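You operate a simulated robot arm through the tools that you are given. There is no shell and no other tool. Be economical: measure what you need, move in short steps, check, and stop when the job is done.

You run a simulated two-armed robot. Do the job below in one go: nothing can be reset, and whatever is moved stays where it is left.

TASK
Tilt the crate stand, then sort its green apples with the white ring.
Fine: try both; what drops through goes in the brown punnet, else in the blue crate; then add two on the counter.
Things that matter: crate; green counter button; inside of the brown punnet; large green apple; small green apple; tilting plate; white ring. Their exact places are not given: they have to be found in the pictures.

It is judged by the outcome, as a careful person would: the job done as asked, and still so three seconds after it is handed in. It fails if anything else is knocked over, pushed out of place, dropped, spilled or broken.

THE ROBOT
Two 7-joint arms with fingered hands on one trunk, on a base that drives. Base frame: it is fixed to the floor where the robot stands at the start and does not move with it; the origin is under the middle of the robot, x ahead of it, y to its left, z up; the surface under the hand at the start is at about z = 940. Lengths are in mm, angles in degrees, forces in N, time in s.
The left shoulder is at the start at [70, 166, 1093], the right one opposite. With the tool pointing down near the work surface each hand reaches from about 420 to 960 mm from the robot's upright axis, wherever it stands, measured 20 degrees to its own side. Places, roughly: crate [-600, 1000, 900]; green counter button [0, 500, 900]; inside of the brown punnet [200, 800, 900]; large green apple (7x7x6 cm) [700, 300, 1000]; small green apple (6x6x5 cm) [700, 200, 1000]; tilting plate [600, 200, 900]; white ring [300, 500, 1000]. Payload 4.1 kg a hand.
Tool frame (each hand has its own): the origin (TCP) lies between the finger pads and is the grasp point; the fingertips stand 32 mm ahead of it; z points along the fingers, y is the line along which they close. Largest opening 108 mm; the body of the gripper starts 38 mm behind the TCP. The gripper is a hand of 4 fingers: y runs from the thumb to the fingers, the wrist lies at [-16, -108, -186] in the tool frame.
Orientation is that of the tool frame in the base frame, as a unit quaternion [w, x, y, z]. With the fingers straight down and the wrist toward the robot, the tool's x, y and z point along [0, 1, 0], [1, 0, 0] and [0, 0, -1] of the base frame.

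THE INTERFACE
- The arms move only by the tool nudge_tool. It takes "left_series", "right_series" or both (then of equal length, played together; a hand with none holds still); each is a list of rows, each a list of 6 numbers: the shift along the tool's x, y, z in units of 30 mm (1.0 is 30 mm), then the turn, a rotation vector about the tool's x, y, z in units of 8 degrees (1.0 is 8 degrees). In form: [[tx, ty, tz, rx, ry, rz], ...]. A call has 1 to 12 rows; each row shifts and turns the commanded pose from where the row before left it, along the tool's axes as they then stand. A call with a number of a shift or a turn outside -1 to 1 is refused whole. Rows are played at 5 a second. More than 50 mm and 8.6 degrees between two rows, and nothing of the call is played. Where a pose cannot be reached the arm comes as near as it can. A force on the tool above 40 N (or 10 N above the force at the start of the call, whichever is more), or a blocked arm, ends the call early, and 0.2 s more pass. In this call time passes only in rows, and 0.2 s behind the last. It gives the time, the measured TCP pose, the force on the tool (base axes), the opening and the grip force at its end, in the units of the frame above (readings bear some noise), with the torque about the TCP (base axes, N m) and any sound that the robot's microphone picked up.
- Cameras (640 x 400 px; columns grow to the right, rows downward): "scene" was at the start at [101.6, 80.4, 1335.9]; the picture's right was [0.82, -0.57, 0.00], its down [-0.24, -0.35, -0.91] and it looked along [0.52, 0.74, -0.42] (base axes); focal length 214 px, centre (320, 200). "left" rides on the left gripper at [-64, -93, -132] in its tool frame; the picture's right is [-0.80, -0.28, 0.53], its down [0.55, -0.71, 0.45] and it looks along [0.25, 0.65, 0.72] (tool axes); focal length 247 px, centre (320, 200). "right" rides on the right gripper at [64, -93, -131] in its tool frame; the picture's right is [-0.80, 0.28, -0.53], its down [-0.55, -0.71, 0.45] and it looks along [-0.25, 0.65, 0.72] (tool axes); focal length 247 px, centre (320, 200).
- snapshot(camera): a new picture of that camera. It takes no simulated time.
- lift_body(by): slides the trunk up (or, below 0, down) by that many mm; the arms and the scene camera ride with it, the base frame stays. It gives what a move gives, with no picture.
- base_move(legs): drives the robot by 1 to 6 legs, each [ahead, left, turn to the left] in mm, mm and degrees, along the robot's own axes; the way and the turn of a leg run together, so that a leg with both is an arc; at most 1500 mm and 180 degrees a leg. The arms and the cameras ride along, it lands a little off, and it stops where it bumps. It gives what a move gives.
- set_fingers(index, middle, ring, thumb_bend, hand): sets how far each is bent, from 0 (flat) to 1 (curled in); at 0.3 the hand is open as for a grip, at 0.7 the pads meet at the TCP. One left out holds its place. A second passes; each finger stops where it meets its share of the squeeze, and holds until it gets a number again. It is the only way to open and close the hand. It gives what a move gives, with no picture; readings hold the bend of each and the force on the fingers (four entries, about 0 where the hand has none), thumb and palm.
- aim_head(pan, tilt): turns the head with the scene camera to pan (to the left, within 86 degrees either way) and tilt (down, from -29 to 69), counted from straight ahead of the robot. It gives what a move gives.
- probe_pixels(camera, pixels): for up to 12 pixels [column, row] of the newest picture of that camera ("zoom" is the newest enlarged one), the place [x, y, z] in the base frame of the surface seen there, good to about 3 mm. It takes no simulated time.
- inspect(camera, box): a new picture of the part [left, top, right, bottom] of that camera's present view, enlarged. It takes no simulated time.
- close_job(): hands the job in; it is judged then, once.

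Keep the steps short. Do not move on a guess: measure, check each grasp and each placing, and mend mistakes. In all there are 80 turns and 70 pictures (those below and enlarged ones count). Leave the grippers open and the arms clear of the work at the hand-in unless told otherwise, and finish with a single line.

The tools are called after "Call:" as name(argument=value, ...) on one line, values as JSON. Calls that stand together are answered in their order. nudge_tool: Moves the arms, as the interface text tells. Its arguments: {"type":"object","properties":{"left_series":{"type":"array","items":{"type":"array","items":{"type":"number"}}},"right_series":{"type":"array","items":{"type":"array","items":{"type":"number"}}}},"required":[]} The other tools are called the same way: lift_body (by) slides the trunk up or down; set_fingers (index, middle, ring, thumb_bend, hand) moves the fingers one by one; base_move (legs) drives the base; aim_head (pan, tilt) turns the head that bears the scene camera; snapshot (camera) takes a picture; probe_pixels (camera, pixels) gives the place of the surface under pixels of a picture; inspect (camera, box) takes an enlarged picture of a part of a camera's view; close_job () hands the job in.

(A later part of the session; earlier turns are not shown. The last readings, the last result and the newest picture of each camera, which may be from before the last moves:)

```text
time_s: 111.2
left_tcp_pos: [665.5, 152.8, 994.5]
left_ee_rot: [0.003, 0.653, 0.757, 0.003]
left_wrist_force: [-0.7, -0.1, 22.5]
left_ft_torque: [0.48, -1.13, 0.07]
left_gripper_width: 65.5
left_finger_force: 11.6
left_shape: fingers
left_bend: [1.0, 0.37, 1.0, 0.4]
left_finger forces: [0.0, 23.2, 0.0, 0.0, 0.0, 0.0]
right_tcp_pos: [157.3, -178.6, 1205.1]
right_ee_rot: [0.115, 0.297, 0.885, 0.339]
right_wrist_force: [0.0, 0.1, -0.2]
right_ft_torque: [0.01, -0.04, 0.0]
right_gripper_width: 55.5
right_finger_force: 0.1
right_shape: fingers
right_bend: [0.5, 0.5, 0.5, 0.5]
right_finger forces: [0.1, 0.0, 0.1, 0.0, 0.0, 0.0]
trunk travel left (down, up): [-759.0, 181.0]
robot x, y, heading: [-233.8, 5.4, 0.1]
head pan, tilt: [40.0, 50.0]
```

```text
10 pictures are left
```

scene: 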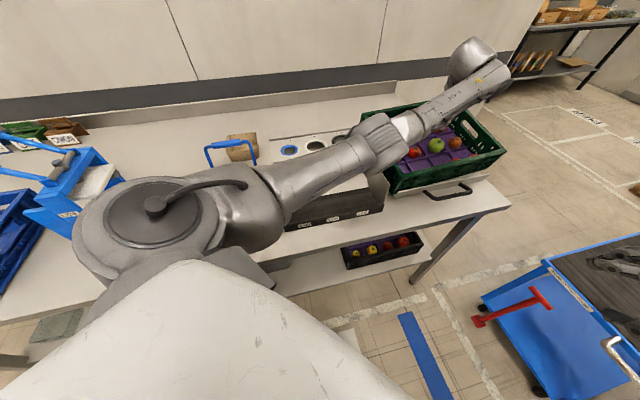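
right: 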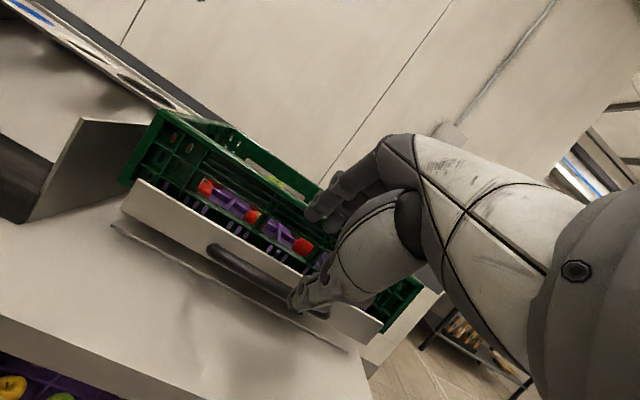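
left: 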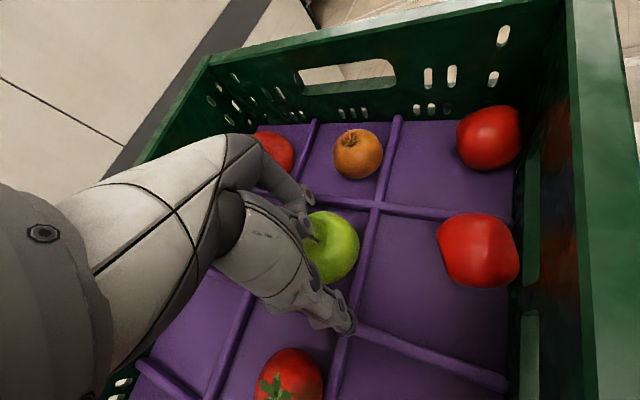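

Low enough (tips below the apple's middle). Ease up 3 mm and close middle and thumb.

Call:
nudge_tool(left_series=[[0, 0, -0.12, 0, 0, 0]])

Call:
set_fingers(hand="left", middle=0.75, thumb_bend=0.75)

Call:
nudge_tool(left_series=[[0, 0, -0.2, 0, 0, 0], [0, 0, -0.3, 0, 0, 0], [0, 0, -0.4, 0, 0, 0], [0, 0, -0.4, 0, 0, 0], [0, 0, 0, 0, 0, 0]])

Call:
snapshot(camera="left")

```text
time_s: 111.6
left_tcp_pos: [665.1, 152.2, 995.4]
left_ee_rot: [0.002, 0.653, 0.757, 0.0]
left_wrist_force: [-0.3, 0.2, 16.5]
left_ft_torque: [0.32, -0.86, 0.03]
left_gripper_width: 65.8
left_finger_force: 8.6
left_shape: fingers
left_bend: [1.0, 0.37, 1.0, 0.4]
left_finger forces: [0.0, 17.8, 0.1, 0.0, 0.0, 0.0]
right_tcp_pos: [158.6, -178.7, 1205.5]
right_ee_rot: [0.114, 0.297, 0.885, 0.339]
right_wrist_force: [0.4, -0.2, -0.2]
right_ft_torque: [0.04, 0.03, 0.0]
right_gripper_width: 55.3
right_finger_force: 0.1
right_shape: fingers
right_bend: [0.5, 0.5, 0.5, 0.5]
right_finger forces: [0.1, 0.0, 0.1, 0.0, 0.0, 0.0]
trunk travel left (down, up): [-759.0, 181.0]
robot x, y, heading: [-235.5, 3.2, 0.3]
head pan, tilt: [40.0, 50.0]
```

```text
time_s: 112.6
left_tcp_pos: [664.4, 152.5, 994.3]
left_ee_rot: [0.001, 0.653, 0.757, 0.001]
left_wrist_force: [-3.8, -3.0, 15.5]
left_ft_torque: [0.21, -0.35, 0.01]
left_gripper_width: 55.3
left_finger_force: 23.7
left_shape: fingers
left_bend: [1.0, 0.53, 1.0, 0.64]
left_finger forces: [0.0, 31.5, 0.0, 0.0, 15.0, 0.0]
right_tcp_pos: [156.7, -178.5, 1205.3]
right_ee_rot: [0.115, 0.297, 0.885, 0.34]
right_wrist_force: [0.1, 0.1, -0.1]
right_ft_torque: [-0.01, 0.01, -0.03]
right_gripper_width: 55.5
right_finger_force: 0.0
right_shape: fingers
right_bend: [0.5, 0.5, 0.5, 0.5]
right_finger forces: [0.0, 0.1, 0.0, 0.1, 0.1, 0.0]
trunk travel left (down, up): [-759.0, 181.0]
robot x, y, heading: [-230.9, 6.9, 0.3]
head pan, tilt: [40.0, 50.0]
```

```text
time_s: 113.8
left_tcp_pos: [668.3, 154.2, 1029.9]
left_ee_rot: [0.0, 0.653, 0.758, -0.001]
left_wrist_force: [1.2, -0.4, -0.7]
left_ft_torque: [-0.01, 0.05, -0.02]
left_gripper_width: 53.6
left_finger_force: 11.8
left_shape: fingers
left_bend: [1.0, 0.53, 1.0, 0.66]
left_finger forces: [0.0, 12.0, 0.0, 0.1, 11.9, 0.0]
right_tcp_pos: [161.3, -177.9, 1204.4]
right_ee_rot: [0.113, 0.298, 0.886, 0.338]
right_wrist_force: [-0.5, 0.5, -0.3]
right_ft_torque: [0.01, 0.0, -0.01]
right_gripper_width: 55.5
right_finger_force: 0.1
right_shape: fingers
right_bend: [0.5, 0.5, 0.5, 0.5]
right_finger forces: [0.0, 0.0, 0.1, 0.0, 0.0, 0.0]
trunk travel left (down, up): [-759.0, 181.0]
robot x, y, heading: [-231.5, 4.5, 0.2]
head pan, tilt: [40.0, 50.0]
```

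```text
9 pictures are left
```

left: 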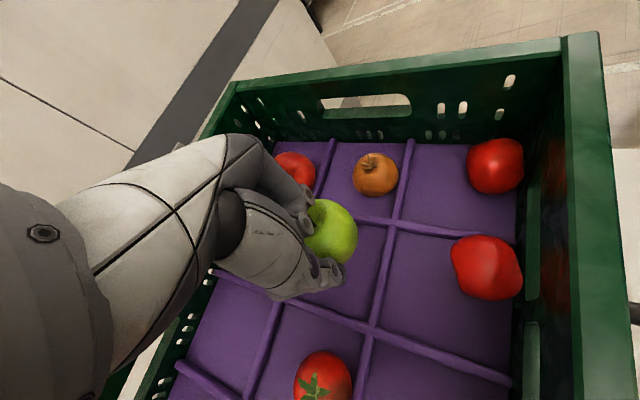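

Held by two fingers, 12 N each side. Raise 150 mm and drive so the apple comes over the white ring.

Call:
lift_body(by=150)

Call:
base_move(legs=[[-338, 298, 0]])

Call:
aim_head(pan=12, tilt=42)

Call:
snapshot(camera="left")

```text
time_s: 115.6
left_tcp_pos: [667.3, 154.0, 1178.9]
left_ee_rot: [0.001, 0.652, 0.758, -0.001]
left_wrist_force: [0.0, -0.3, 0.2]
left_ft_torque: [0.01, 0.0, 0.0]
left_gripper_width: 53.5
left_finger_force: 11.7
left_shape: fingers
left_bend: [1.0, 0.53, 1.0, 0.66]
left_finger forces: [0.0, 11.9, 0.0, 0.0, 11.9, 0.1]
right_tcp_pos: [161.4, -178.4, 1353.8]
right_ee_rot: [0.112, 0.297, 0.886, 0.339]
right_wrist_force: [-0.2, -0.1, -0.7]
right_ft_torque: [0.03, -0.02, 0.0]
right_gripper_width: 55.4
right_finger_force: 0.1
right_shape: fingers
right_bend: [0.5, 0.5, 0.5, 0.5]
right_finger forces: [0.0, 0.0, 0.0, 0.0, 0.0, 0.0]
trunk travel left (down, up): [-909.0, 31.0]
robot x, y, heading: [-231.3, 3.5, -0.5]
head pan, tilt: [40.0, 50.0]
```

```text
time_s: 118.3
left_tcp_pos: [318.4, 465.3, 1178.4]
left_ee_rot: [0.0, 0.648, 0.762, -0.001]
left_wrist_force: [0.5, 0.8, -0.7]
left_ft_torque: [0.01, 0.01, 0.0]
left_gripper_width: 53.4
left_finger_force: 12.0
left_shape: fingers
left_bend: [1.0, 0.53, 1.0, 0.66]
left_finger forces: [0.0, 12.0, 0.0, 0.0, 11.9, 0.1]
right_tcp_pos: [-183.1, 126.3, 1354.4]
right_ee_rot: [0.111, 0.292, 0.887, 0.339]
right_wrist_force: [-0.5, 0.8, -0.2]
right_ft_torque: [0.02, 0.0, 0.01]
right_gripper_width: 55.5
right_finger_force: 0.1
right_shape: fingers
right_bend: [0.5, 0.5, 0.5, 0.5]
right_finger forces: [0.0, 0.1, 0.0, 0.1, 0.0, 0.0]
trunk travel left (down, up): [-909.0, 31.0]
robot x, y, heading: [-582.6, 301.9, 0.6]
head pan, tilt: [40.0, 50.0]
```

```text
time_s: 119.3
left_tcp_pos: [316.3, 464.9, 1179.3]
left_ee_rot: [0.001, 0.648, 0.762, -0.001]
left_wrist_force: [0.9, 0.0, -0.1]
left_ft_torque: [0.02, 0.02, 0.01]
left_gripper_width: 53.6
left_finger_force: 11.9
left_shape: fingers
left_bend: [1.0, 0.53, 1.0, 0.66]
left_finger forces: [0.0, 12.0, 0.0, 0.0, 11.9, 0.0]
right_tcp_pos: [-185.1, 126.8, 1355.0]
right_ee_rot: [0.112, 0.292, 0.887, 0.339]
right_wrist_force: [0.5, -0.2, -0.1]
right_ft_torque: [-0.01, -0.01, 0.01]
right_gripper_width: 55.5
right_finger_force: 0.1
right_shape: fingers
right_bend: [0.5, 0.5, 0.5, 0.5]
right_finger forces: [0.0, 0.1, 0.0, 0.1, 0.0, 0.0]
trunk travel left (down, up): [-909.0, 31.0]
robot x, y, heading: [-580.4, 308.5, 0.9]
head pan, tilt: [12.0, 42.0]
```

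```text
8 pictures are left
```

left: 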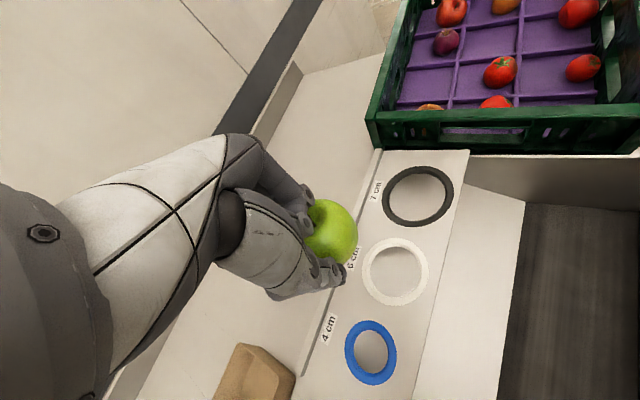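

Measure apple, ring centre check, punnet and tray.

Call:
probe_pixels(camera="left", pixels=[[335, 232], [345, 220], [330, 250], [350, 240], [328, 210], [395, 243], [395, 301], [367, 270], [424, 270], [258, 350], [560, 300], [520, 370]])

```text
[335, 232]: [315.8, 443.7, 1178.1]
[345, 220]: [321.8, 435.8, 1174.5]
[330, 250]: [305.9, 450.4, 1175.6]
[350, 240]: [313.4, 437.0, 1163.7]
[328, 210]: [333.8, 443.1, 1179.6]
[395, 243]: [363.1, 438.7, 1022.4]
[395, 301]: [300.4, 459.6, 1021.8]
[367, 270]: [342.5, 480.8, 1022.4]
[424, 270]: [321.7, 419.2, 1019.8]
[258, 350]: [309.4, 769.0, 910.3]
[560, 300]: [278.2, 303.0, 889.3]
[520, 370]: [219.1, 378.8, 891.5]
```

Apple centre about [330,454.5,1156], ring [331.5,450.5]. Shift 4 mm and lower 116 mm.

Call:
nudge_tool(left_series=[[-0.14, 0.03, 0, 0, 0, 0]])

Call:
lift_body(by=-112)

Call:
inspect(camera="left", box=[220, 140, 460, 340])

Call:
probe_pixels(camera="zoom", pixels=[[230, 184], [250, 160], [220, 220], [260, 200], [216, 140]])

```text
time_s: 119.7
left_tcp_pos: [318.8, 461.7, 1181.0]
left_ee_rot: [0.001, 0.648, 0.761, -0.001]
left_wrist_force: [-0.8, -0.1, -0.3]
left_ft_torque: [-0.02, -0.01, 0.01]
left_gripper_width: 53.5
left_finger_force: 11.8
left_shape: fingers
left_bend: [1.0, 0.53, 1.0, 0.66]
left_finger forces: [0.0, 12.0, 0.0, 0.0, 11.9, 0.0]
right_tcp_pos: [-184.5, 125.8, 1354.2]
right_ee_rot: [0.112, 0.293, 0.887, 0.338]
right_wrist_force: [0.5, 0.8, -0.4]
right_ft_torque: [0.02, -0.01, 0.0]
right_gripper_width: 55.4
right_finger_force: 0.0
right_shape: fingers
right_bend: [0.5, 0.5, 0.5, 0.5]
right_finger forces: [0.0, 0.0, 0.0, 0.0, 0.0, 0.1]
trunk travel left (down, up): [-909.0, 31.0]
robot x, y, heading: [-581.7, 301.3, 0.6]
head pan, tilt: [12.0, 42.0]
```

```text
time_s: 121.1
left_tcp_pos: [319.4, 461.8, 1068.3]
left_ee_rot: [0.0, 0.648, 0.761, -0.001]
left_wrist_force: [0.4, -0.1, -0.7]
left_ft_torque: [0.0, -0.01, 0.04]
left_gripper_width: 53.4
left_finger_force: 12.1
left_shape: fingers
left_bend: [1.0, 0.53, 1.0, 0.66]
left_finger forces: [0.0, 12.0, 0.0, 0.0, 11.9, 0.0]
right_tcp_pos: [-185.4, 126.0, 1240.8]
right_ee_rot: [0.111, 0.292, 0.887, 0.339]
right_wrist_force: [0.2, -0.3, 0.3]
right_ft_torque: [0.01, -0.04, 0.01]
right_gripper_width: 55.6
right_finger_force: 0.0
right_shape: fingers
right_bend: [0.5, 0.5, 0.5, 0.5]
right_finger forces: [0.1, 0.1, 0.0, 0.0, 0.0, 0.1]
trunk travel left (down, up): [-797.0, 143.0]
robot x, y, heading: [-578.3, 303.8, 0.6]
head pan, tilt: [12.0, 42.0]
```

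```text
2.00 times, centred on (340, 240) of left
```

zoom: 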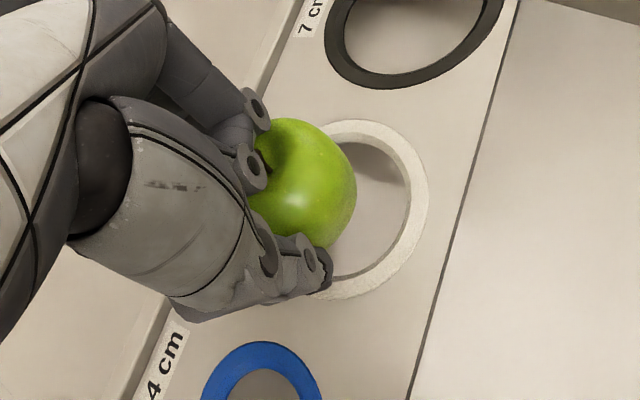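

```text
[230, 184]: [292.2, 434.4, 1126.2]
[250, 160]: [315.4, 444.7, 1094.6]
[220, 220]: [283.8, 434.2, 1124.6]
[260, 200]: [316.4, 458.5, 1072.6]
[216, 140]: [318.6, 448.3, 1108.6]
```

Those pixels hit the fingers; probe the apple itself in this view.

Call:
probe_pixels(camera="zoom", pixels=[[305, 185], [330, 160], [310, 225], [342, 195], [290, 140], [352, 185], [410, 160], [400, 250], [360, 130], [280, 200]])

```text
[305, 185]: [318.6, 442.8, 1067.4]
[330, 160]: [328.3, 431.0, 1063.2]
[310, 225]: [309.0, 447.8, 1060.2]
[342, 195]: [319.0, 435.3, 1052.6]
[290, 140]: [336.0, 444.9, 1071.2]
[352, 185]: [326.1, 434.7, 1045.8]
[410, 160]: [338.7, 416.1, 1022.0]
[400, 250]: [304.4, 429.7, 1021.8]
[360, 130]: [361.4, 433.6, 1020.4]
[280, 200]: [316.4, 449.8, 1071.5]
```

Fit gives the apple centre at [331,460.5,1051]: shift 10 mm in −y, lower 8 mm.

Call:
nudge_tool(left_series=[[-0.165, -0.025, 0, 0, 0, 0], [-0.165, -0.025, 0, 0, 0, 0], [0, 0, 0.13, 0, 0, 0], [0, 0, 0.13, 0, 0, 0], [0, 0, 0, 0, 0, 0]])

Call:
set_fingers(hand="left", middle=0.35, thumb_bend=0.35)

Call:
snapshot(camera="left")

```text
time_s: 122.3
left_tcp_pos: [319.2, 451.7, 1060.1]
left_ee_rot: [0.001, 0.648, 0.762, 0.0]
left_wrist_force: [-0.1, 0.1, -0.9]
left_ft_torque: [0.01, 0.06, 0.02]
left_gripper_width: 53.3
left_finger_force: 11.8
left_shape: fingers
left_bend: [1.0, 0.53, 1.0, 0.66]
left_finger forces: [0.1, 12.0, 0.1, 0.1, 11.9, 0.0]
right_tcp_pos: [-185.2, 126.7, 1241.7]
right_ee_rot: [0.112, 0.292, 0.887, 0.339]
right_wrist_force: [-0.1, 0.3, 0.0]
right_ft_torque: [0.0, -0.03, 0.03]
right_gripper_width: 55.6
right_finger_force: 0.0
right_shape: fingers
right_bend: [0.5, 0.5, 0.5, 0.5]
right_finger forces: [0.0, 0.1, 0.0, 0.0, 0.0, 0.0]
trunk travel left (down, up): [-797.0, 143.0]
robot x, y, heading: [-580.3, 301.4, 0.5]
head pan, tilt: [12.0, 42.0]
```

```text
time_s: 123.3
left_tcp_pos: [319.3, 450.4, 1060.3]
left_ee_rot: [0.001, 0.648, 0.762, 0.0]
left_wrist_force: [0.5, 0.4, 0.2]
left_ft_torque: [0.03, 0.0, -0.02]
left_gripper_width: 68.0
left_finger_force: 0.0
left_shape: fingers
left_bend: [1.0, 0.35, 1.0, 0.35]
left_finger forces: [0.1, 0.0, 0.1, 0.1, 0.1, 0.0]
right_tcp_pos: [-185.4, 126.8, 1242.1]
right_ee_rot: [0.112, 0.293, 0.887, 0.339]
right_wrist_force: [-0.5, -0.2, 0.7]
right_ft_torque: [0.0, -0.04, 0.02]
right_gripper_width: 55.6
right_finger_force: 0.0
right_shape: fingers
right_bend: [0.5, 0.5, 0.5, 0.5]
right_finger forces: [0.0, 0.0, 0.1, 0.0, 0.1, 0.0]
trunk travel left (down, up): [-797.0, 143.0]
robot x, y, heading: [-578.1, 300.7, 0.7]
head pan, tilt: [12.0, 42.0]
```

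```text
6 pictures are left
```

left: 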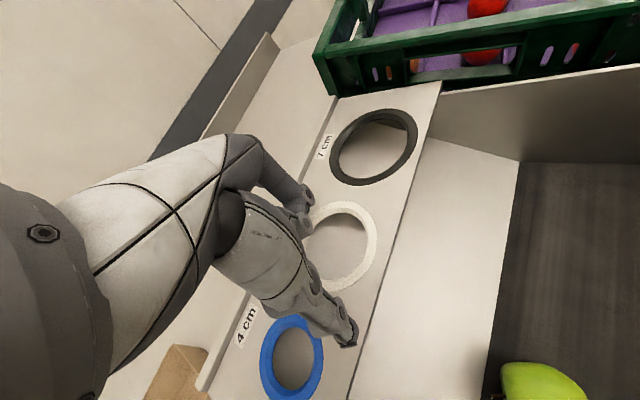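

It dropped through and rolled into the dark tray (540,385). Probe its place and the tray.

Call:
probe_pixels(camera="left", pixels=[[540, 380], [515, 375], [570, 390], [530, 395], [505, 390], [500, 340], [590, 340], [620, 390], [492, 330], [490, 396], [185, 360], [160, 385]])

```text
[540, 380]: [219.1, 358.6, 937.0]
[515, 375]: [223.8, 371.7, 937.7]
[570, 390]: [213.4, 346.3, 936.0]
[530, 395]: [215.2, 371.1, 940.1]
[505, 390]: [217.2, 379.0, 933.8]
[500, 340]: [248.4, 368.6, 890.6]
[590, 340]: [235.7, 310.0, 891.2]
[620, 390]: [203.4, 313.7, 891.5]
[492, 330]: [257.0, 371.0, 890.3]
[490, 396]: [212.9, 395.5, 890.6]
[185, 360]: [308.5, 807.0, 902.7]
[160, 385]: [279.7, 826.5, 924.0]
```

The apple rests near [211,360,917] in the tray. Raise, move above it and turn the hand to close along the tray's length.

Call:
nudge_tool(left_series=[[0, 0, -1, 0, 0, 0], [-0.49, -0.82, 0, 0, 0, 0], [-0.49, -0.82, 0, 0, 0, 0], [-0.49, -0.82, 0, 0, 0, 0], [-0.49, -0.82, 0, 0, 0, 0], [-0.49, -0.82, 0, 0, 0, 0], [0, 0, 0, 0, 0, 0.917], [0, 0, 0, 0, 0, 0.917], [0, 0, 0, 0, 0, 0.917], [0, 0, 0, 0, 0, 0.917], [0, 0, 0, 0, 0, 0.917], [0, 0, 0, 0, 0, 0.917]])

Call:
snapshot(camera="left")

```text
time_s: 125.9
left_tcp_pos: [209.8, 360.7, 1090.1]
left_ee_rot: [0.001, 0.887, 0.462, 0.0]
left_wrist_force: [0.5, 0.2, 0.4]
left_ft_torque: [0.0, -0.02, 0.01]
left_gripper_width: 68.6
left_finger_force: 0.1
left_shape: fingers
left_bend: [1.0, 0.35, 1.0, 0.35]
left_finger forces: [0.1, 0.1, 0.0, 0.0, 0.1, 0.1]
right_tcp_pos: [-185.1, 127.4, 1241.4]
right_ee_rot: [0.111, 0.293, 0.887, 0.338]
right_wrist_force: [-0.2, -1.0, 0.1]
right_ft_torque: [0.01, 0.0, 0.02]
right_gripper_width: 55.4
right_finger_force: 0.1
right_shape: fingers
right_bend: [0.5, 0.5, 0.5, 0.5]
right_finger forces: [0.0, 0.0, 0.0, 0.0, 0.0, 0.0]
trunk travel left (down, up): [-797.0, 143.0]
robot x, y, heading: [-578.5, 301.8, 0.7]
head pan, tilt: [12.0, 42.0]
```

```text
5 pictures are left
```

left: 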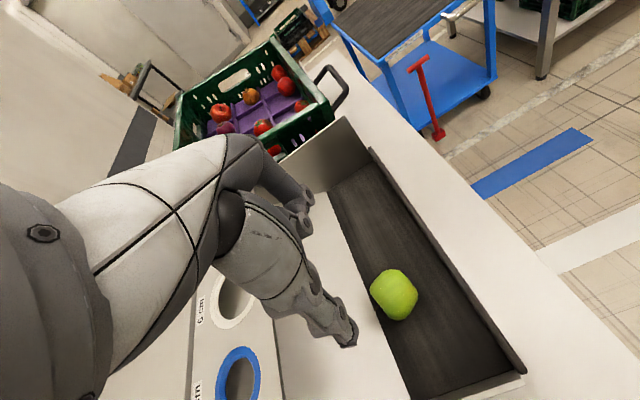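

Probe apple and tray front wall.

Call:
probe_pixels(camera="left", pixels=[[394, 294], [380, 285], [408, 305], [395, 275], [390, 312], [440, 250], [450, 245], [420, 225], [430, 300], [350, 300]])

```text
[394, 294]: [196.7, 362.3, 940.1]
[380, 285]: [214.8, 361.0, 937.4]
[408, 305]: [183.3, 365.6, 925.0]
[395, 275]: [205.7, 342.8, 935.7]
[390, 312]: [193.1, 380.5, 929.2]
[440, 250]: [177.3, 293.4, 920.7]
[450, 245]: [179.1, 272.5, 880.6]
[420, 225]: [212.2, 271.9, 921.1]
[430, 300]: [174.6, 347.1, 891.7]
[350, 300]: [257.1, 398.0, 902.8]
```

Apple centre [206,362,914]; walls are 70 mm away, so all fingers can be used. Open them, lower the trunk 90 mm and the arm 70 mm.

Call:
set_fingers(hand="left", index=0.35, middle=0.35, ring=0.35, thumb_bend=0.35)

Call:
lift_body(by=-90)

Call:
nudge_tool(left_series=[[-0.05, -0.13, 0.4, 0, 0, 0], [0, 0, 0.4, 0, 0, 0], [0, 0, 0.4, 0, 0, 0], [0, 0, 0.4, 0, 0, 0], [0, 0, 0.4, 0, 0, 0], [0, 0, 0.3, 0, 0, 0], [0, 0, 0, 0, 0, 0]])

```text
time_s: 126.9
left_tcp_pos: [208.9, 359.7, 1089.7]
left_ee_rot: [0.001, 0.886, 0.464, 0.0]
left_wrist_force: [0.0, -0.6, 0.2]
left_ft_torque: [-0.03, -0.01, 0.01]
left_gripper_width: 95.6
left_finger_force: 0.0
left_shape: fingers
left_bend: [0.35, 0.35, 0.35, 0.35]
left_finger forces: [0.0, 0.1, 0.0, 0.0, 0.1, 0.0]
right_tcp_pos: [-185.3, 127.5, 1241.9]
right_ee_rot: [0.112, 0.292, 0.888, 0.338]
right_wrist_force: [-0.6, 1.0, -0.2]
right_ft_torque: [0.0, -0.01, -0.01]
right_gripper_width: 55.6
right_finger_force: 0.1
right_shape: fingers
right_bend: [0.5, 0.5, 0.5, 0.5]
right_finger forces: [0.0, 0.0, 0.0, 0.0, 0.0, 0.0]
trunk travel left (down, up): [-797.0, 143.0]
robot x, y, heading: [-580.0, 307.0, 0.5]
head pan, tilt: [12.0, 42.0]
```

```text
time_s: 128.2
left_tcp_pos: [208.9, 360.6, 1000.2]
left_ee_rot: [0.001, 0.886, 0.464, 0.0]
left_wrist_force: [0.3, 0.2, 0.2]
left_ft_torque: [-0.02, 0.02, 0.01]
left_gripper_width: 95.2
left_finger_force: 0.1
left_shape: fingers
left_bend: [0.35, 0.35, 0.35, 0.35]
left_finger forces: [0.0, 0.0, 0.0, 0.1, 0.0, 0.0]
right_tcp_pos: [-185.0, 126.2, 1152.3]
right_ee_rot: [0.111, 0.291, 0.888, 0.339]
right_wrist_force: [0.1, -0.1, 0.2]
right_ft_torque: [-0.02, -0.01, -0.01]
right_gripper_width: 55.6
right_finger_force: 0.1
right_shape: fingers
right_bend: [0.5, 0.5, 0.5, 0.5]
right_finger forces: [0.0, 0.1, 0.0, 0.0, 0.1, 0.0]
trunk travel left (down, up): [-707.0, 233.0]
robot x, y, heading: [-577.8, 301.2, 0.8]
head pan, tilt: [12.0, 42.0]
```

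```text
time_s: 129.8
left_tcp_pos: [203.7, 360.7, 929.1]
left_ee_rot: [0.001, 0.886, 0.464, 0.0]
left_wrist_force: [0.2, 0.3, -0.5]
left_ft_torque: [0.03, 0.0, 0.01]
left_gripper_width: 95.5
left_finger_force: 0.0
left_shape: fingers
left_bend: [0.35, 0.35, 0.35, 0.35]
left_finger forces: [0.1, 0.0, 0.0, 0.0, 0.1, 0.0]
right_tcp_pos: [-184.8, 126.5, 1152.1]
right_ee_rot: [0.113, 0.294, 0.887, 0.339]
right_wrist_force: [-0.4, -0.6, 1.1]
right_ft_torque: [0.02, 0.01, 0.0]
right_gripper_width: 55.5
right_finger_force: 0.0
right_shape: fingers
right_bend: [0.5, 0.5, 0.5, 0.5]
right_finger forces: [0.0, 0.0, 0.0, 0.0, 0.1, 0.0]
trunk travel left (down, up): [-707.0, 233.0]
robot x, y, heading: [-579.2, 303.9, 0.7]
head pan, tilt: [12.0, 42.0]
```

No contact. Close on the apple and lift.

Call:
set_fingers(hand="left", index=0.72, middle=0.72, ring=0.72, thumb_bend=0.72)

Call:
nudge_tool(left_series=[[0, 0, -0.3, 0, 0, 0], [0, 0, -0.4, 0, 0, 0], [0, 0, -0.6, 0, 0, 0], [0, 0, -0.8, 0, 0, 0], [0, 0, 0, 0, 0, 0]])

Call:
lift_body(by=180)

Call:
snapshot(camera="left")

```text
time_s: 130.8
left_tcp_pos: [203.8, 359.9, 928.8]
left_ee_rot: [0.001, 0.886, 0.463, 0.0]
left_wrist_force: [0.3, 0.4, 1.1]
left_ft_torque: [0.02, -0.02, 0.03]
left_gripper_width: 44.8
left_finger_force: 26.0
left_shape: fingers
left_bend: [0.67, 0.61, 0.65, 0.54]
left_finger forces: [10.7, 9.1, 6.7, 0.0, 25.6, 0.1]
right_tcp_pos: [-184.9, 125.6, 1151.8]
right_ee_rot: [0.111, 0.293, 0.887, 0.339]
right_wrist_force: [0.4, -0.3, 0.9]
right_ft_torque: [-0.02, 0.0, 0.03]
right_gripper_width: 55.4
right_finger_force: 0.1
right_shape: fingers
right_bend: [0.5, 0.5, 0.5, 0.5]
right_finger forces: [0.1, 0.1, 0.0, 0.0, 0.1, 0.0]
trunk travel left (down, up): [-707.0, 233.0]
robot x, y, heading: [-581.2, 306.2, 0.6]
head pan, tilt: [12.0, 42.0]
```

```text
time_s: 132.0
left_tcp_pos: [205.2, 361.9, 992.4]
left_ee_rot: [0.0, 0.886, 0.463, 0.0]
left_wrist_force: [0.4, 0.9, -0.4]
left_ft_torque: [-0.01, -0.02, 0.01]
left_gripper_width: 44.9
left_finger_force: 26.5
left_shape: fingers
left_bend: [0.67, 0.62, 0.65, 0.54]
left_finger forces: [10.6, 9.1, 6.8, 0.0, 25.6, 0.0]
right_tcp_pos: [-184.0, 126.8, 1151.9]
right_ee_rot: [0.111, 0.292, 0.887, 0.339]
right_wrist_force: [1.9, 0.6, -0.3]
right_ft_torque: [-0.02, -0.07, 0.0]
right_gripper_width: 55.8
right_finger_force: 0.2
right_shape: fingers
right_bend: [0.5, 0.5, 0.5, 0.5]
right_finger forces: [0.0, 0.1, 0.0, 0.0, 0.1, 0.1]
trunk travel left (down, up): [-707.0, 233.0]
robot x, y, heading: [-583.5, 305.2, 1.0]
head pan, tilt: [12.0, 42.0]
```

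```text
time_s: 134.0
left_tcp_pos: [205.4, 360.8, 1172.8]
left_ee_rot: [0.001, 0.886, 0.464, 0.0]
left_wrist_force: [-1.0, 0.3, -0.1]
left_ft_torque: [0.04, -0.02, -0.02]
left_gripper_width: 44.8
left_finger_force: 26.1
left_shape: fingers
left_bend: [0.67, 0.62, 0.65, 0.54]
left_finger forces: [10.6, 9.1, 6.9, 0.1, 25.5, 0.0]
right_tcp_pos: [-183.0, 126.2, 1331.6]
right_ee_rot: [0.111, 0.292, 0.887, 0.339]
right_wrist_force: [0.2, -0.1, -0.3]
right_ft_torque: [0.01, 0.01, -0.01]
right_gripper_width: 55.4
right_finger_force: 0.1
right_shape: fingers
right_bend: [0.5, 0.5, 0.5, 0.5]
right_finger forces: [0.0, 0.0, 0.1, 0.0, 0.1, 0.0]
trunk travel left (down, up): [-887.0, 53.0]
robot x, y, heading: [-581.4, 304.8, 0.5]
head pan, tilt: [12.0, 42.0]
```

```text
4 pictures are left
```

left: 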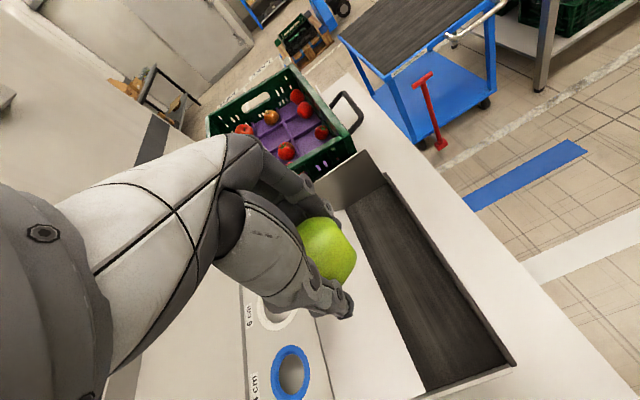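

Held firmly. Look with the head toward punnet and button together.

Call:
aim_head(pan=25, tilt=42)

Call:
snapshot(camera="scene")

```text
time_s: 134.7
left_tcp_pos: [204.9, 360.3, 1171.9]
left_ee_rot: [0.002, 0.886, 0.463, -0.001]
left_wrist_force: [-0.4, 0.0, -0.9]
left_ft_torque: [-0.01, 0.02, -0.01]
left_gripper_width: 44.7
left_finger_force: 26.2
left_shape: fingers
left_bend: [0.67, 0.62, 0.65, 0.54]
left_finger forces: [10.7, 9.0, 6.9, 0.0, 25.7, 0.0]
right_tcp_pos: [-184.7, 125.3, 1331.5]
right_ee_rot: [0.111, 0.292, 0.887, 0.339]
right_wrist_force: [1.6, -0.9, -0.5]
right_ft_torque: [-0.03, -0.03, -0.03]
right_gripper_width: 55.4
right_finger_force: 0.0
right_shape: fingers
right_bend: [0.5, 0.5, 0.5, 0.5]
right_finger forces: [0.1, 0.1, 0.0, 0.0, 0.0, 0.1]
trunk travel left (down, up): [-887.0, 53.0]
robot x, y, heading: [-581.8, 304.0, 0.7]
head pan, tilt: [25.0, 42.0]
```

```text
3 pictures are left
```

scene: 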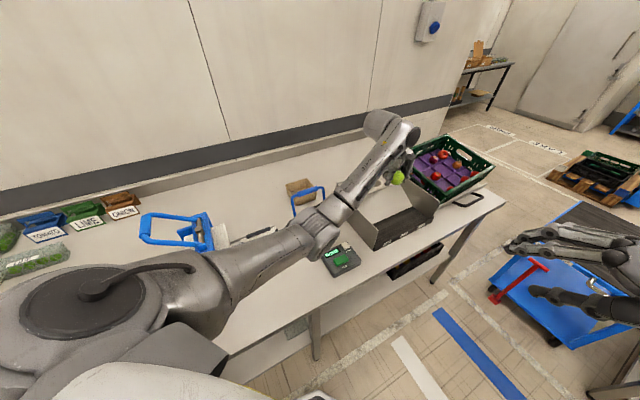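

Punnet at (303,188), counter at (340,258). Probe both densely.

Call:
probe_pixels(camera="scene", pixels=[[287, 184], [311, 179], [303, 182], [300, 187], [305, 190], [295, 188], [310, 186], [290, 193], [341, 259], [337, 256], [346, 260], [341, 264]])

Call:
probe_pixels(camera="scene", pixels=[[299, 190], [293, 184], [314, 184], [307, 183], [341, 255], [344, 263], [333, 259], [350, 257], [293, 199], [323, 190], [308, 193], [318, 205]])

```text
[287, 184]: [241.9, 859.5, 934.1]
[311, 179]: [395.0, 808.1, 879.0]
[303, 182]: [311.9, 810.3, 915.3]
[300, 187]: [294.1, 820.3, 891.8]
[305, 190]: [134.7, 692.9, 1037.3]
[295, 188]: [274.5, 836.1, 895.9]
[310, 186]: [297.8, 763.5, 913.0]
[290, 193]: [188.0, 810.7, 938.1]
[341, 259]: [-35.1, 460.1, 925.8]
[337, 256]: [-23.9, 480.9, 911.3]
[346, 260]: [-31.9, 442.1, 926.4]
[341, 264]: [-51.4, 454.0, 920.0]
```

```text
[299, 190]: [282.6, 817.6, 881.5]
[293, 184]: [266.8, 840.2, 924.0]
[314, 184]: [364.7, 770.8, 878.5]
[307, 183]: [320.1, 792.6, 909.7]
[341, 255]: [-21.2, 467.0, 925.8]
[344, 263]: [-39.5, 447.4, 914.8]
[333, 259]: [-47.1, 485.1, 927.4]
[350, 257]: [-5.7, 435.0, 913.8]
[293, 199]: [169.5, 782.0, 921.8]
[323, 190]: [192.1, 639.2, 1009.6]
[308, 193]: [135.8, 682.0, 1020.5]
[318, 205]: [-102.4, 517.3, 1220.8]
```

Punnet: rim z 938, centre about [250,791], floor 882. Drive 135 mm ahead and turn 30° left so the hand swings over it at safe height.

Call:
base_move(legs=[[135, 5, 0], [0, 0, 30]])

Call:
nudge_tool(left_series=[[0, 0, 0, 0, 0, 0.94], [0, 0, 0, 0, 0, 0.94], [0, 0, 0, 0, 0, 0.94], [0, 0, 0, 0, 0, 0.94]])

```text
time_s: 137.5
left_tcp_pos: [204.1, 753.3, 1172.6]
left_ee_rot: [0.001, 0.735, 0.678, 0.0]
left_wrist_force: [0.0, 0.0, 0.2]
left_ft_torque: [0.01, -0.03, 0.03]
left_gripper_width: 44.4
left_finger_force: 25.4
left_shape: fingers
left_bend: [0.67, 0.62, 0.65, 0.54]
left_finger forces: [10.7, 9.1, 6.9, 0.0, 25.2, 0.0]
right_tcp_pos: [-15.4, 355.0, 1331.0]
right_ee_rot: [0.019, 0.052, 0.933, 0.356]
right_wrist_force: [0.3, 0.2, 0.2]
right_ft_torque: [0.03, 0.0, 0.01]
right_gripper_width: 55.7
right_finger_force: 0.0
right_shape: fingers
right_bend: [0.5, 0.5, 0.5, 0.5]
right_finger forces: [0.0, 0.0, 0.0, 0.0, 0.0, 0.1]
trunk travel left (down, up): [-887.0, 53.0]
robot x, y, heading: [-446.8, 311.6, 30.9]
head pan, tilt: [25.0, 42.0]
```

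```text
time_s: 138.5
left_tcp_pos: [202.8, 753.4, 1173.1]
left_ee_rot: [0.001, 0.887, 0.462, 0.001]
left_wrist_force: [0.0, -0.5, -0.3]
left_ft_torque: [0.03, 0.0, 0.0]
left_gripper_width: 44.4
left_finger_force: 25.9
left_shape: fingers
left_bend: [0.67, 0.62, 0.65, 0.54]
left_finger forces: [10.6, 9.1, 6.8, 0.0, 25.3, 0.0]
right_tcp_pos: [-15.8, 356.0, 1331.5]
right_ee_rot: [0.02, 0.051, 0.933, 0.357]
right_wrist_force: [-0.3, -0.4, -0.4]
right_ft_torque: [0.01, 0.0, -0.01]
right_gripper_width: 55.5
right_finger_force: 0.0
right_shape: fingers
right_bend: [0.5, 0.5, 0.5, 0.5]
right_finger forces: [0.0, 0.0, 0.1, 0.1, 0.0, 0.0]
trunk travel left (down, up): [-887.0, 53.0]
robot x, y, heading: [-444.1, 310.7, 30.8]
head pan, tilt: [25.0, 42.0]
```

Move over the punnet centre, take a hand-camera picture and probe around the expected punnet pixels.

Call:
nudge_tool(left_series=[[0.65, 0.19, 0, 0, 0, 0], [0.65, 0.19, 0, 0, 0, 0], [0.64, 0.18, 0, 0, 0, 0], [0, 0, 0, 0, 0, 0]])

Call:
snapshot(camera="left")

Call:
probe_pixels(camera="left", pixels=[[405, 297], [370, 297], [440, 297], [405, 262], [405, 332], [385, 275], [425, 320], [350, 300], [460, 300], [405, 235], [405, 355], [435, 265]])

```text
time_s: 139.5
left_tcp_pos: [249.5, 792.2, 1173.8]
left_ee_rot: [0.001, 0.886, 0.463, 0.002]
left_wrist_force: [0.4, 0.0, -1.4]
left_ft_torque: [-0.02, -0.01, 0.01]
left_gripper_width: 44.5
left_finger_force: 25.4
left_shape: fingers
left_bend: [0.68, 0.62, 0.65, 0.54]
left_finger forces: [10.4, 9.3, 6.9, 0.0, 24.9, 0.0]
right_tcp_pos: [-17.1, 355.4, 1332.5]
right_ee_rot: [0.019, 0.051, 0.933, 0.356]
right_wrist_force: [0.7, 0.0, 1.2]
right_ft_torque: [0.02, 0.01, 0.0]
right_gripper_width: 55.2
right_finger_force: 0.2
right_shape: fingers
right_bend: [0.5, 0.5, 0.5, 0.5]
right_finger forces: [0.1, 0.1, 0.1, 0.1, 0.0, 0.0]
trunk travel left (down, up): [-887.0, 53.0]
robot x, y, heading: [-447.6, 310.6, 31.0]
head pan, tilt: [25.0, 42.0]
```

```text
2 pictures are left
```

left: 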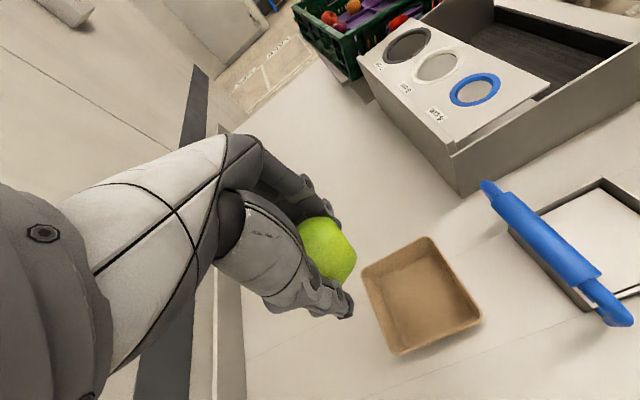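

```text
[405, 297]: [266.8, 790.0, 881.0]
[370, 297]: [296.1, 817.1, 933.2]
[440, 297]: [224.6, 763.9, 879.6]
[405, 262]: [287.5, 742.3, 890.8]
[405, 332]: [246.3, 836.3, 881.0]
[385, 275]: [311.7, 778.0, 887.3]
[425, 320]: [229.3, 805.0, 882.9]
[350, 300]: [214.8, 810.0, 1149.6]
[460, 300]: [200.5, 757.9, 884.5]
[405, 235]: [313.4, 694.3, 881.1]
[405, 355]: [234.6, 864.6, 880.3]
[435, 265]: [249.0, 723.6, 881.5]
```

Punnet centre is at about [233,783] seen from here. Shift, lower 170 mm by trunk and 78 mm by arm.

Call:
nudge_tool(left_series=[[-0.56, -0.28, 0, 0, 0, 0], [0, 0, 0, 0, 0, 0]])

Call:
lift_body(by=-170)

Call:
nudge_tool(left_series=[[0, 0, 0.45, 0, 0, 0], [0, 0, 0.45, 0, 0, 0], [0, 0, 0.45, 0, 0, 0], [0, 0, 0.45, 0, 0, 0], [0, 0, 0.4, 0, 0, 0], [0, 0, 0.4, 0, 0, 0], [0, 0, 0, 0, 0, 0]])

```text
time_s: 140.1
left_tcp_pos: [232.1, 782.8, 1174.3]
left_ee_rot: [0.002, 0.886, 0.464, 0.0]
left_wrist_force: [-0.1, -0.1, -1.2]
left_ft_torque: [-0.01, 0.02, 0.0]
left_gripper_width: 44.3
left_finger_force: 25.6
left_shape: fingers
left_bend: [0.68, 0.62, 0.65, 0.54]
left_finger forces: [10.3, 9.3, 6.9, 0.0, 24.5, 0.0]
right_tcp_pos: [-15.9, 356.2, 1330.9]
right_ee_rot: [0.02, 0.051, 0.933, 0.356]
right_wrist_force: [-0.4, 0.3, 0.4]
right_ft_torque: [0.0, -0.02, -0.01]
right_gripper_width: 55.5
right_finger_force: 0.0
right_shape: fingers
right_bend: [0.5, 0.5, 0.5, 0.5]
right_finger forces: [0.0, 0.0, 0.1, 0.0, 0.1, 0.1]
trunk travel left (down, up): [-887.0, 53.0]
robot x, y, heading: [-444.8, 313.5, 30.6]
head pan, tilt: [25.0, 42.0]
```

```text
time_s: 142.0
left_tcp_pos: [232.4, 781.5, 1002.5]
left_ee_rot: [0.001, 0.886, 0.464, 0.001]
left_wrist_force: [-0.4, -0.1, -0.8]
left_ft_torque: [-0.03, 0.03, 0.05]
left_gripper_width: 44.0
left_finger_force: 25.4
left_shape: fingers
left_bend: [0.68, 0.62, 0.65, 0.54]
left_finger forces: [10.4, 9.3, 6.8, 0.0, 24.4, 0.0]
right_tcp_pos: [-15.7, 356.0, 1161.2]
right_ee_rot: [0.019, 0.051, 0.933, 0.356]
right_wrist_force: [-0.1, 0.3, -0.5]
right_ft_torque: [0.0, -0.01, 0.0]
right_gripper_width: 55.6
right_finger_force: 0.1
right_shape: fingers
right_bend: [0.5, 0.5, 0.5, 0.5]
right_finger forces: [0.0, 0.1, 0.1, 0.0, 0.1, 0.1]
trunk travel left (down, up): [-717.0, 223.0]
robot x, y, heading: [-447.6, 310.3, 30.8]
head pan, tilt: [25.0, 42.0]
```

```text
time_s: 143.6
left_tcp_pos: [232.2, 784.7, 924.5]
left_ee_rot: [0.001, 0.886, 0.463, 0.001]
left_wrist_force: [0.3, 0.0, 0.0]
left_ft_torque: [-0.01, -0.01, 0.01]
left_gripper_width: 44.1
left_finger_force: 26.1
left_shape: fingers
left_bend: [0.68, 0.62, 0.65, 0.54]
left_finger forces: [10.3, 9.3, 7.0, 0.0, 24.7, 0.0]
right_tcp_pos: [-15.9, 355.4, 1162.4]
right_ee_rot: [0.019, 0.051, 0.933, 0.356]
right_wrist_force: [0.3, 0.1, 0.3]
right_ft_torque: [-0.01, 0.0, 0.02]
right_gripper_width: 55.6
right_finger_force: 0.1
right_shape: fingers
right_bend: [0.5, 0.5, 0.5, 0.5]
right_finger forces: [0.0, 0.1, 0.1, 0.0, 0.0, 0.0]
trunk travel left (down, up): [-717.0, 223.0]
robot x, y, heading: [-445.5, 312.7, 31.2]
head pan, tilt: [25.0, 42.0]
5 turns are left
```

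Apple is 5 mm above the punnet floor. Open moderately, lift the left hand out, photograph, back the base off 110 mm, and ready the right hand (middle finger and thumb together, vertical) for the button.

Call:
set_fingers(hand="left", index=0.42, middle=0.42, ring=0.42, thumb_bend=0.42)

Call:
nudge_tool(left_series=[[0, 0, -0.2, 0, 0, 0], [0, 0, -0.4, 0, 0, 0], [0, 0, -0.7, 0, 0, 0], [0, 0, -1, 0, 0, 0], [0, 0, -1, 0, 0, 0], [0, 0, -1, 0, 0, 0], [0, 0, -1, 0, 0, 0], [0, 0, -1, 0, 0, 0], [0, 0, -1, 0, 0, 0], [0, 0, -1, 0, 0, 0], [0, 0, -1, 0, 0, 0]])

Call:
snapshot(camera="left")

Call:
base_move(legs=[[-110, 0, 0]])

Call:
set_fingers(hand="right", index=1.0, middle=0.7, ring=1.0, thumb_bend=0.7)

Call:
nudge_tool(right_series=[[0, 0, 0, 0.875, 0, 0], [0, 0, 0, 0.875, 0, 0], [0, 0, 0, 0.875, 0, 0], [0, 0, 0, 0.875, 0, 0], [0, 0, 0, 0.875, 0, 0], [0, 0, 0, 0.875, 0, 0]])

```text
time_s: 144.6
left_tcp_pos: [232.0, 785.5, 925.2]
left_ee_rot: [0.001, 0.886, 0.463, -0.001]
left_wrist_force: [0.6, 0.8, 1.6]
left_ft_torque: [-0.08, -0.18, 0.02]
left_gripper_width: 71.2
left_finger_force: 4.8
left_shape: fingers
left_bend: [0.42, 0.44, 0.42, 0.45]
left_finger forces: [0.0, 4.8, 0.1, 0.0, 4.3, 0.1]
right_tcp_pos: [-15.0, 354.7, 1162.2]
right_ee_rot: [0.02, 0.051, 0.933, 0.355]
right_wrist_force: [0.2, -0.2, 0.1]
right_ft_torque: [-0.01, 0.01, -0.01]
right_gripper_width: 55.5
right_finger_force: 0.1
right_shape: fingers
right_bend: [0.5, 0.5, 0.5, 0.5]
right_finger forces: [0.0, 0.0, 0.0, 0.1, 0.0, 0.0]
trunk travel left (down, up): [-717.0, 223.0]
robot x, y, heading: [-447.0, 312.7, 30.8]
head pan, tilt: [25.0, 42.0]
```

```text
time_s: 147.0
left_tcp_pos: [231.7, 782.9, 1205.1]
left_ee_rot: [0.001, 0.886, 0.464, 0.001]
left_wrist_force: [-0.4, 0.6, 0.8]
left_ft_torque: [0.02, 0.01, 0.01]
left_gripper_width: 76.6
left_finger_force: 0.1
left_shape: fingers
left_bend: [0.42, 0.42, 0.42, 0.42]
left_finger forces: [0.0, 0.0, 0.0, 0.1, 0.1, 0.0]
right_tcp_pos: [-16.0, 354.5, 1162.1]
right_ee_rot: [0.02, 0.052, 0.932, 0.357]
right_wrist_force: [-0.4, 0.7, 0.3]
right_ft_torque: [0.02, 0.0, -0.01]
right_gripper_width: 55.6
right_finger_force: 0.1
right_shape: fingers
right_bend: [0.5, 0.5, 0.5, 0.5]
right_finger forces: [0.0, 0.0, 0.1, 0.0, 0.0, 0.0]
trunk travel left (down, up): [-717.0, 223.0]
robot x, y, heading: [-444.7, 310.5, 30.9]
head pan, tilt: [25.0, 42.0]
```

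```text
1 pictures are left
```

left: 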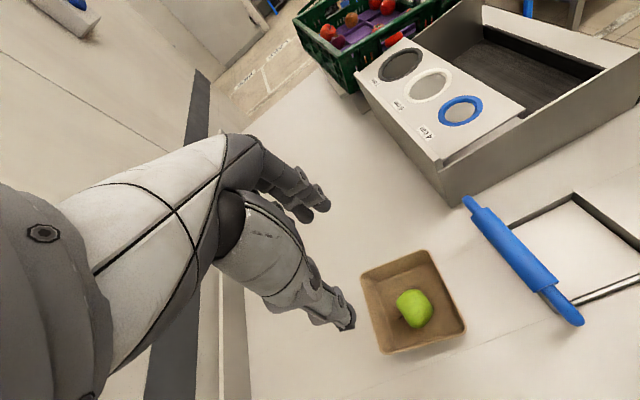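

```text
time_s: 148.2
left_tcp_pos: [139.1, 727.9, 1205.4]
left_ee_rot: [0.001, 0.886, 0.463, 0.0]
left_wrist_force: [0.3, 0.8, -0.5]
left_ft_torque: [0.01, -0.02, -0.01]
left_gripper_width: 76.5
left_finger_force: 0.0
left_shape: fingers
left_bend: [0.42, 0.42, 0.42, 0.42]
left_finger forces: [0.0, 0.0, 0.0, 0.1, 0.0, 0.0]
right_tcp_pos: [-109.5, 298.9, 1161.3]
right_ee_rot: [0.02, 0.052, 0.932, 0.357]
right_wrist_force: [-0.6, 0.8, 0.7]
right_ft_torque: [0.01, 0.01, 0.03]
right_gripper_width: 55.5
right_finger_force: 0.1
right_shape: fingers
right_bend: [0.5, 0.5, 0.5, 0.5]
right_finger forces: [0.0, 0.0, 0.0, 0.0, 0.0, 0.0]
trunk travel left (down, up): [-717.0, 223.0]
robot x, y, heading: [-539.6, 256.3, 31.1]
head pan, tilt: [25.0, 42.0]
```

```text
time_s: 149.2
left_tcp_pos: [139.3, 727.8, 1203.6]
left_ee_rot: [0.002, 0.887, 0.462, -0.001]
left_wrist_force: [-0.1, -0.3, -0.8]
left_ft_torque: [0.0, -0.01, 0.02]
left_gripper_width: 76.8
left_finger_force: 0.2
left_shape: fingers
left_bend: [0.42, 0.42, 0.42, 0.42]
left_finger forces: [0.1, 0.0, 0.1, 0.0, 0.0, 0.0]
right_tcp_pos: [-108.2, 299.4, 1162.1]
right_ee_rot: [0.02, 0.053, 0.933, 0.357]
right_wrist_force: [-0.3, -0.3, 1.1]
right_ft_torque: [0.02, 0.0, -0.02]
right_gripper_width: 47.8
right_finger_force: 0.1
right_shape: fingers
right_bend: [0.98, 0.7, 1.0, 0.7]
right_finger forces: [0.0, 0.0, 0.1, 0.0, 0.0, 0.0]
trunk travel left (down, up): [-717.0, 223.0]
robot x, y, heading: [-540.9, 256.4, 30.8]
head pan, tilt: [25.0, 42.0]
```

```text
time_s: 150.6
left_tcp_pos: [137.3, 728.8, 1203.6]
left_ee_rot: [0.002, 0.886, 0.463, 0.001]
left_wrist_force: [0.0, 0.4, -0.6]
left_ft_torque: [-0.01, -0.02, -0.02]
left_gripper_width: 76.7
left_finger_force: 0.0
left_shape: fingers
left_bend: [0.42, 0.42, 0.42, 0.42]
left_finger forces: [0.1, 0.0, 0.0, 0.0, 0.0, 0.1]
right_tcp_pos: [-104.8, 286.3, 1153.2]
right_ee_rot: [0.0, 0.051, 0.994, 0.1]
right_wrist_force: [-1.2, -0.5, 0.4]
right_ft_torque: [0.0, -0.03, 0.03]
right_gripper_width: 51.2
right_finger_force: 0.0
right_shape: fingers
right_bend: [1.0, 0.7, 1.0, 0.7]
right_finger forces: [0.0, 0.0, 0.0, 0.1, 0.0, 0.0]
right hand out of reach, approached as far as the arm can: row 5, 6
trunk travel left (down, up): [-717.0, 223.0]
robot x, y, heading: [-542.7, 253.9, 30.7]
head pan, tilt: [25.0, 42.0]
4 turns are left
```

The small apple lies inside the punnet. Now bring the right hand over the green button [−35,456,926], press once slowly, and back up.

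Call:
nudge_tool(right_series=[[-0.308, 0.912, 0, 0, 0, 0], [-0.308, 0.912, 0, 0, 0, 0], [-0.308, 0.912, 0, 0, 0, 0], [-0.308, 0.912, 0, 0, 0, 0], [-0.308, 0.912, 0, 0, 0, 0], [-0.308, 0.912, 0, 0, 0, 0], [0, 0, 0.9, 0, 0, 0], [0, 0, 0.9, 0, 0, 0], [0, 0, 0.9, 0, 0, 0], [0, 0, 0.9, 0, 0, 0], [0, 0, 0.9, 0, 0, 0], [0, 0, 0.7, 0, 0, 0]])

Call:
nudge_tool(right_series=[[0, 0, 0.233, 0, 0, 0], [0, 0, 0.233, 0, 0, 0], [0, 0, 0.233, 0, 0, 0], [0, 0, 0.233, 0, 0, 0], [0, 0, 0.233, 0, 0, 0], [0, 0, 0.233, 0, 0, 0], [0, 0, 0.233, 0, 0, 0], [0, 0, 0.233, 0, 0, 0], [0, 0, 0.233, 0, 0, 0], [0, 0, 0.233, 0, 0, 0], [0, 0, 0.1, 0, 0, 0]])

Call:
nudge_tool(right_series=[[0, 0, -0.5, 0, 0, 0], [0, 0, -0.5, 0, 0, 0], [0, 0, -0.4, 0, 0, 0], [0, 0, 0, 0, 0, 0]])

```text
time_s: 153.2
left_tcp_pos: [140.0, 728.3, 1203.7]
left_ee_rot: [0.001, 0.887, 0.463, 0.0]
left_wrist_force: [-0.2, 1.2, -0.1]
left_ft_torque: [0.02, 0.02, 0.02]
left_gripper_width: 76.6
left_finger_force: 0.1
left_shape: fingers
left_bend: [0.42, 0.42, 0.42, 0.42]
left_finger forces: [0.0, 0.0, 0.0, 0.0, 0.0, 0.1]
right_tcp_pos: [-89.2, 344.8, 998.2]
right_ee_rot: [0.001, 0.051, 0.994, 0.101]
right_wrist_force: [0.7, 0.1, 0.0]
right_ft_torque: [-0.04, 0.01, 0.02]
right_gripper_width: 51.1
right_finger_force: 0.0
right_shape: fingers
right_bend: [1.0, 0.7, 1.0, 0.7]
right_finger forces: [0.0, 0.0, 0.1, 0.1, 0.0, 0.0]
right hand out of reach, approached as far as the arm can: row 1, 2, 3, 4, 5, 6
trunk travel left (down, up): [-717.0, 223.0]
robot x, y, heading: [-541.9, 252.8, 31.0]
head pan, tilt: [25.0, 42.0]
```

```text
time_s: 155.6
left_tcp_pos: [138.0, 728.3, 1203.7]
left_ee_rot: [0.0, 0.886, 0.463, 0.0]
left_wrist_force: [0.1, 0.0, -0.3]
left_ft_torque: [0.0, 0.02, 0.0]
left_gripper_width: 76.6
left_finger_force: 0.0
left_shape: fingers
left_bend: [0.42, 0.42, 0.42, 0.42]
left_finger forces: [0.0, 0.0, 0.0, 0.0, 0.0, 0.0]
right_tcp_pos: [-88.9, 351.7, 968.9]
right_ee_rot: [0.0, 0.051, 0.994, 0.099]
right_wrist_force: [-0.4, 0.3, -0.3]
right_ft_torque: [0.01, 0.01, 0.02]
right_gripper_width: 50.9
right_finger_force: 0.1
right_shape: fingers
right_bend: [1.0, 0.7, 1.0, 0.7]
right_finger forces: [0.1, 0.0, 0.0, 0.0, 0.0, 0.0]
right hand out of reach, approached as far as the arm can: row 5, 6, 7, 8, 9, 10
trunk travel left (down, up): [-717.0, 223.0]
robot x, y, heading: [-543.4, 255.6, 30.8]
head pan, tilt: [25.0, 42.0]
```

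```text
time_s: 156.6
left_tcp_pos: [139.0, 728.6, 1205.1]
left_ee_rot: [0.001, 0.887, 0.463, 0.001]
left_wrist_force: [-0.7, 0.7, -0.7]
left_ft_torque: [0.0, 0.01, -0.01]
left_gripper_width: 76.5
left_finger_force: 0.2
left_shape: fingers
left_bend: [0.42, 0.42, 0.42, 0.42]
left_finger forces: [0.1, 0.1, 0.1, 0.1, 0.1, 0.0]
right_tcp_pos: [-90.1, 344.5, 1008.0]
right_ee_rot: [-0.001, 0.05, 0.994, 0.102]
right_wrist_force: [1.5, -0.3, 0.3]
right_ft_torque: [-0.01, 0.01, 0.01]
right_gripper_width: 51.1
right_finger_force: 0.0
right_shape: fingers
right_bend: [1.0, 0.7, 1.0, 0.7]
right_finger forces: [0.0, 0.0, 0.1, 0.1, 0.0, 0.1]
trunk travel left (down, up): [-717.0, 223.0]
robot x, y, heading: [-538.6, 252.2, 30.8]
head pan, tilt: [25.0, 42.0]
3 turns are left
```

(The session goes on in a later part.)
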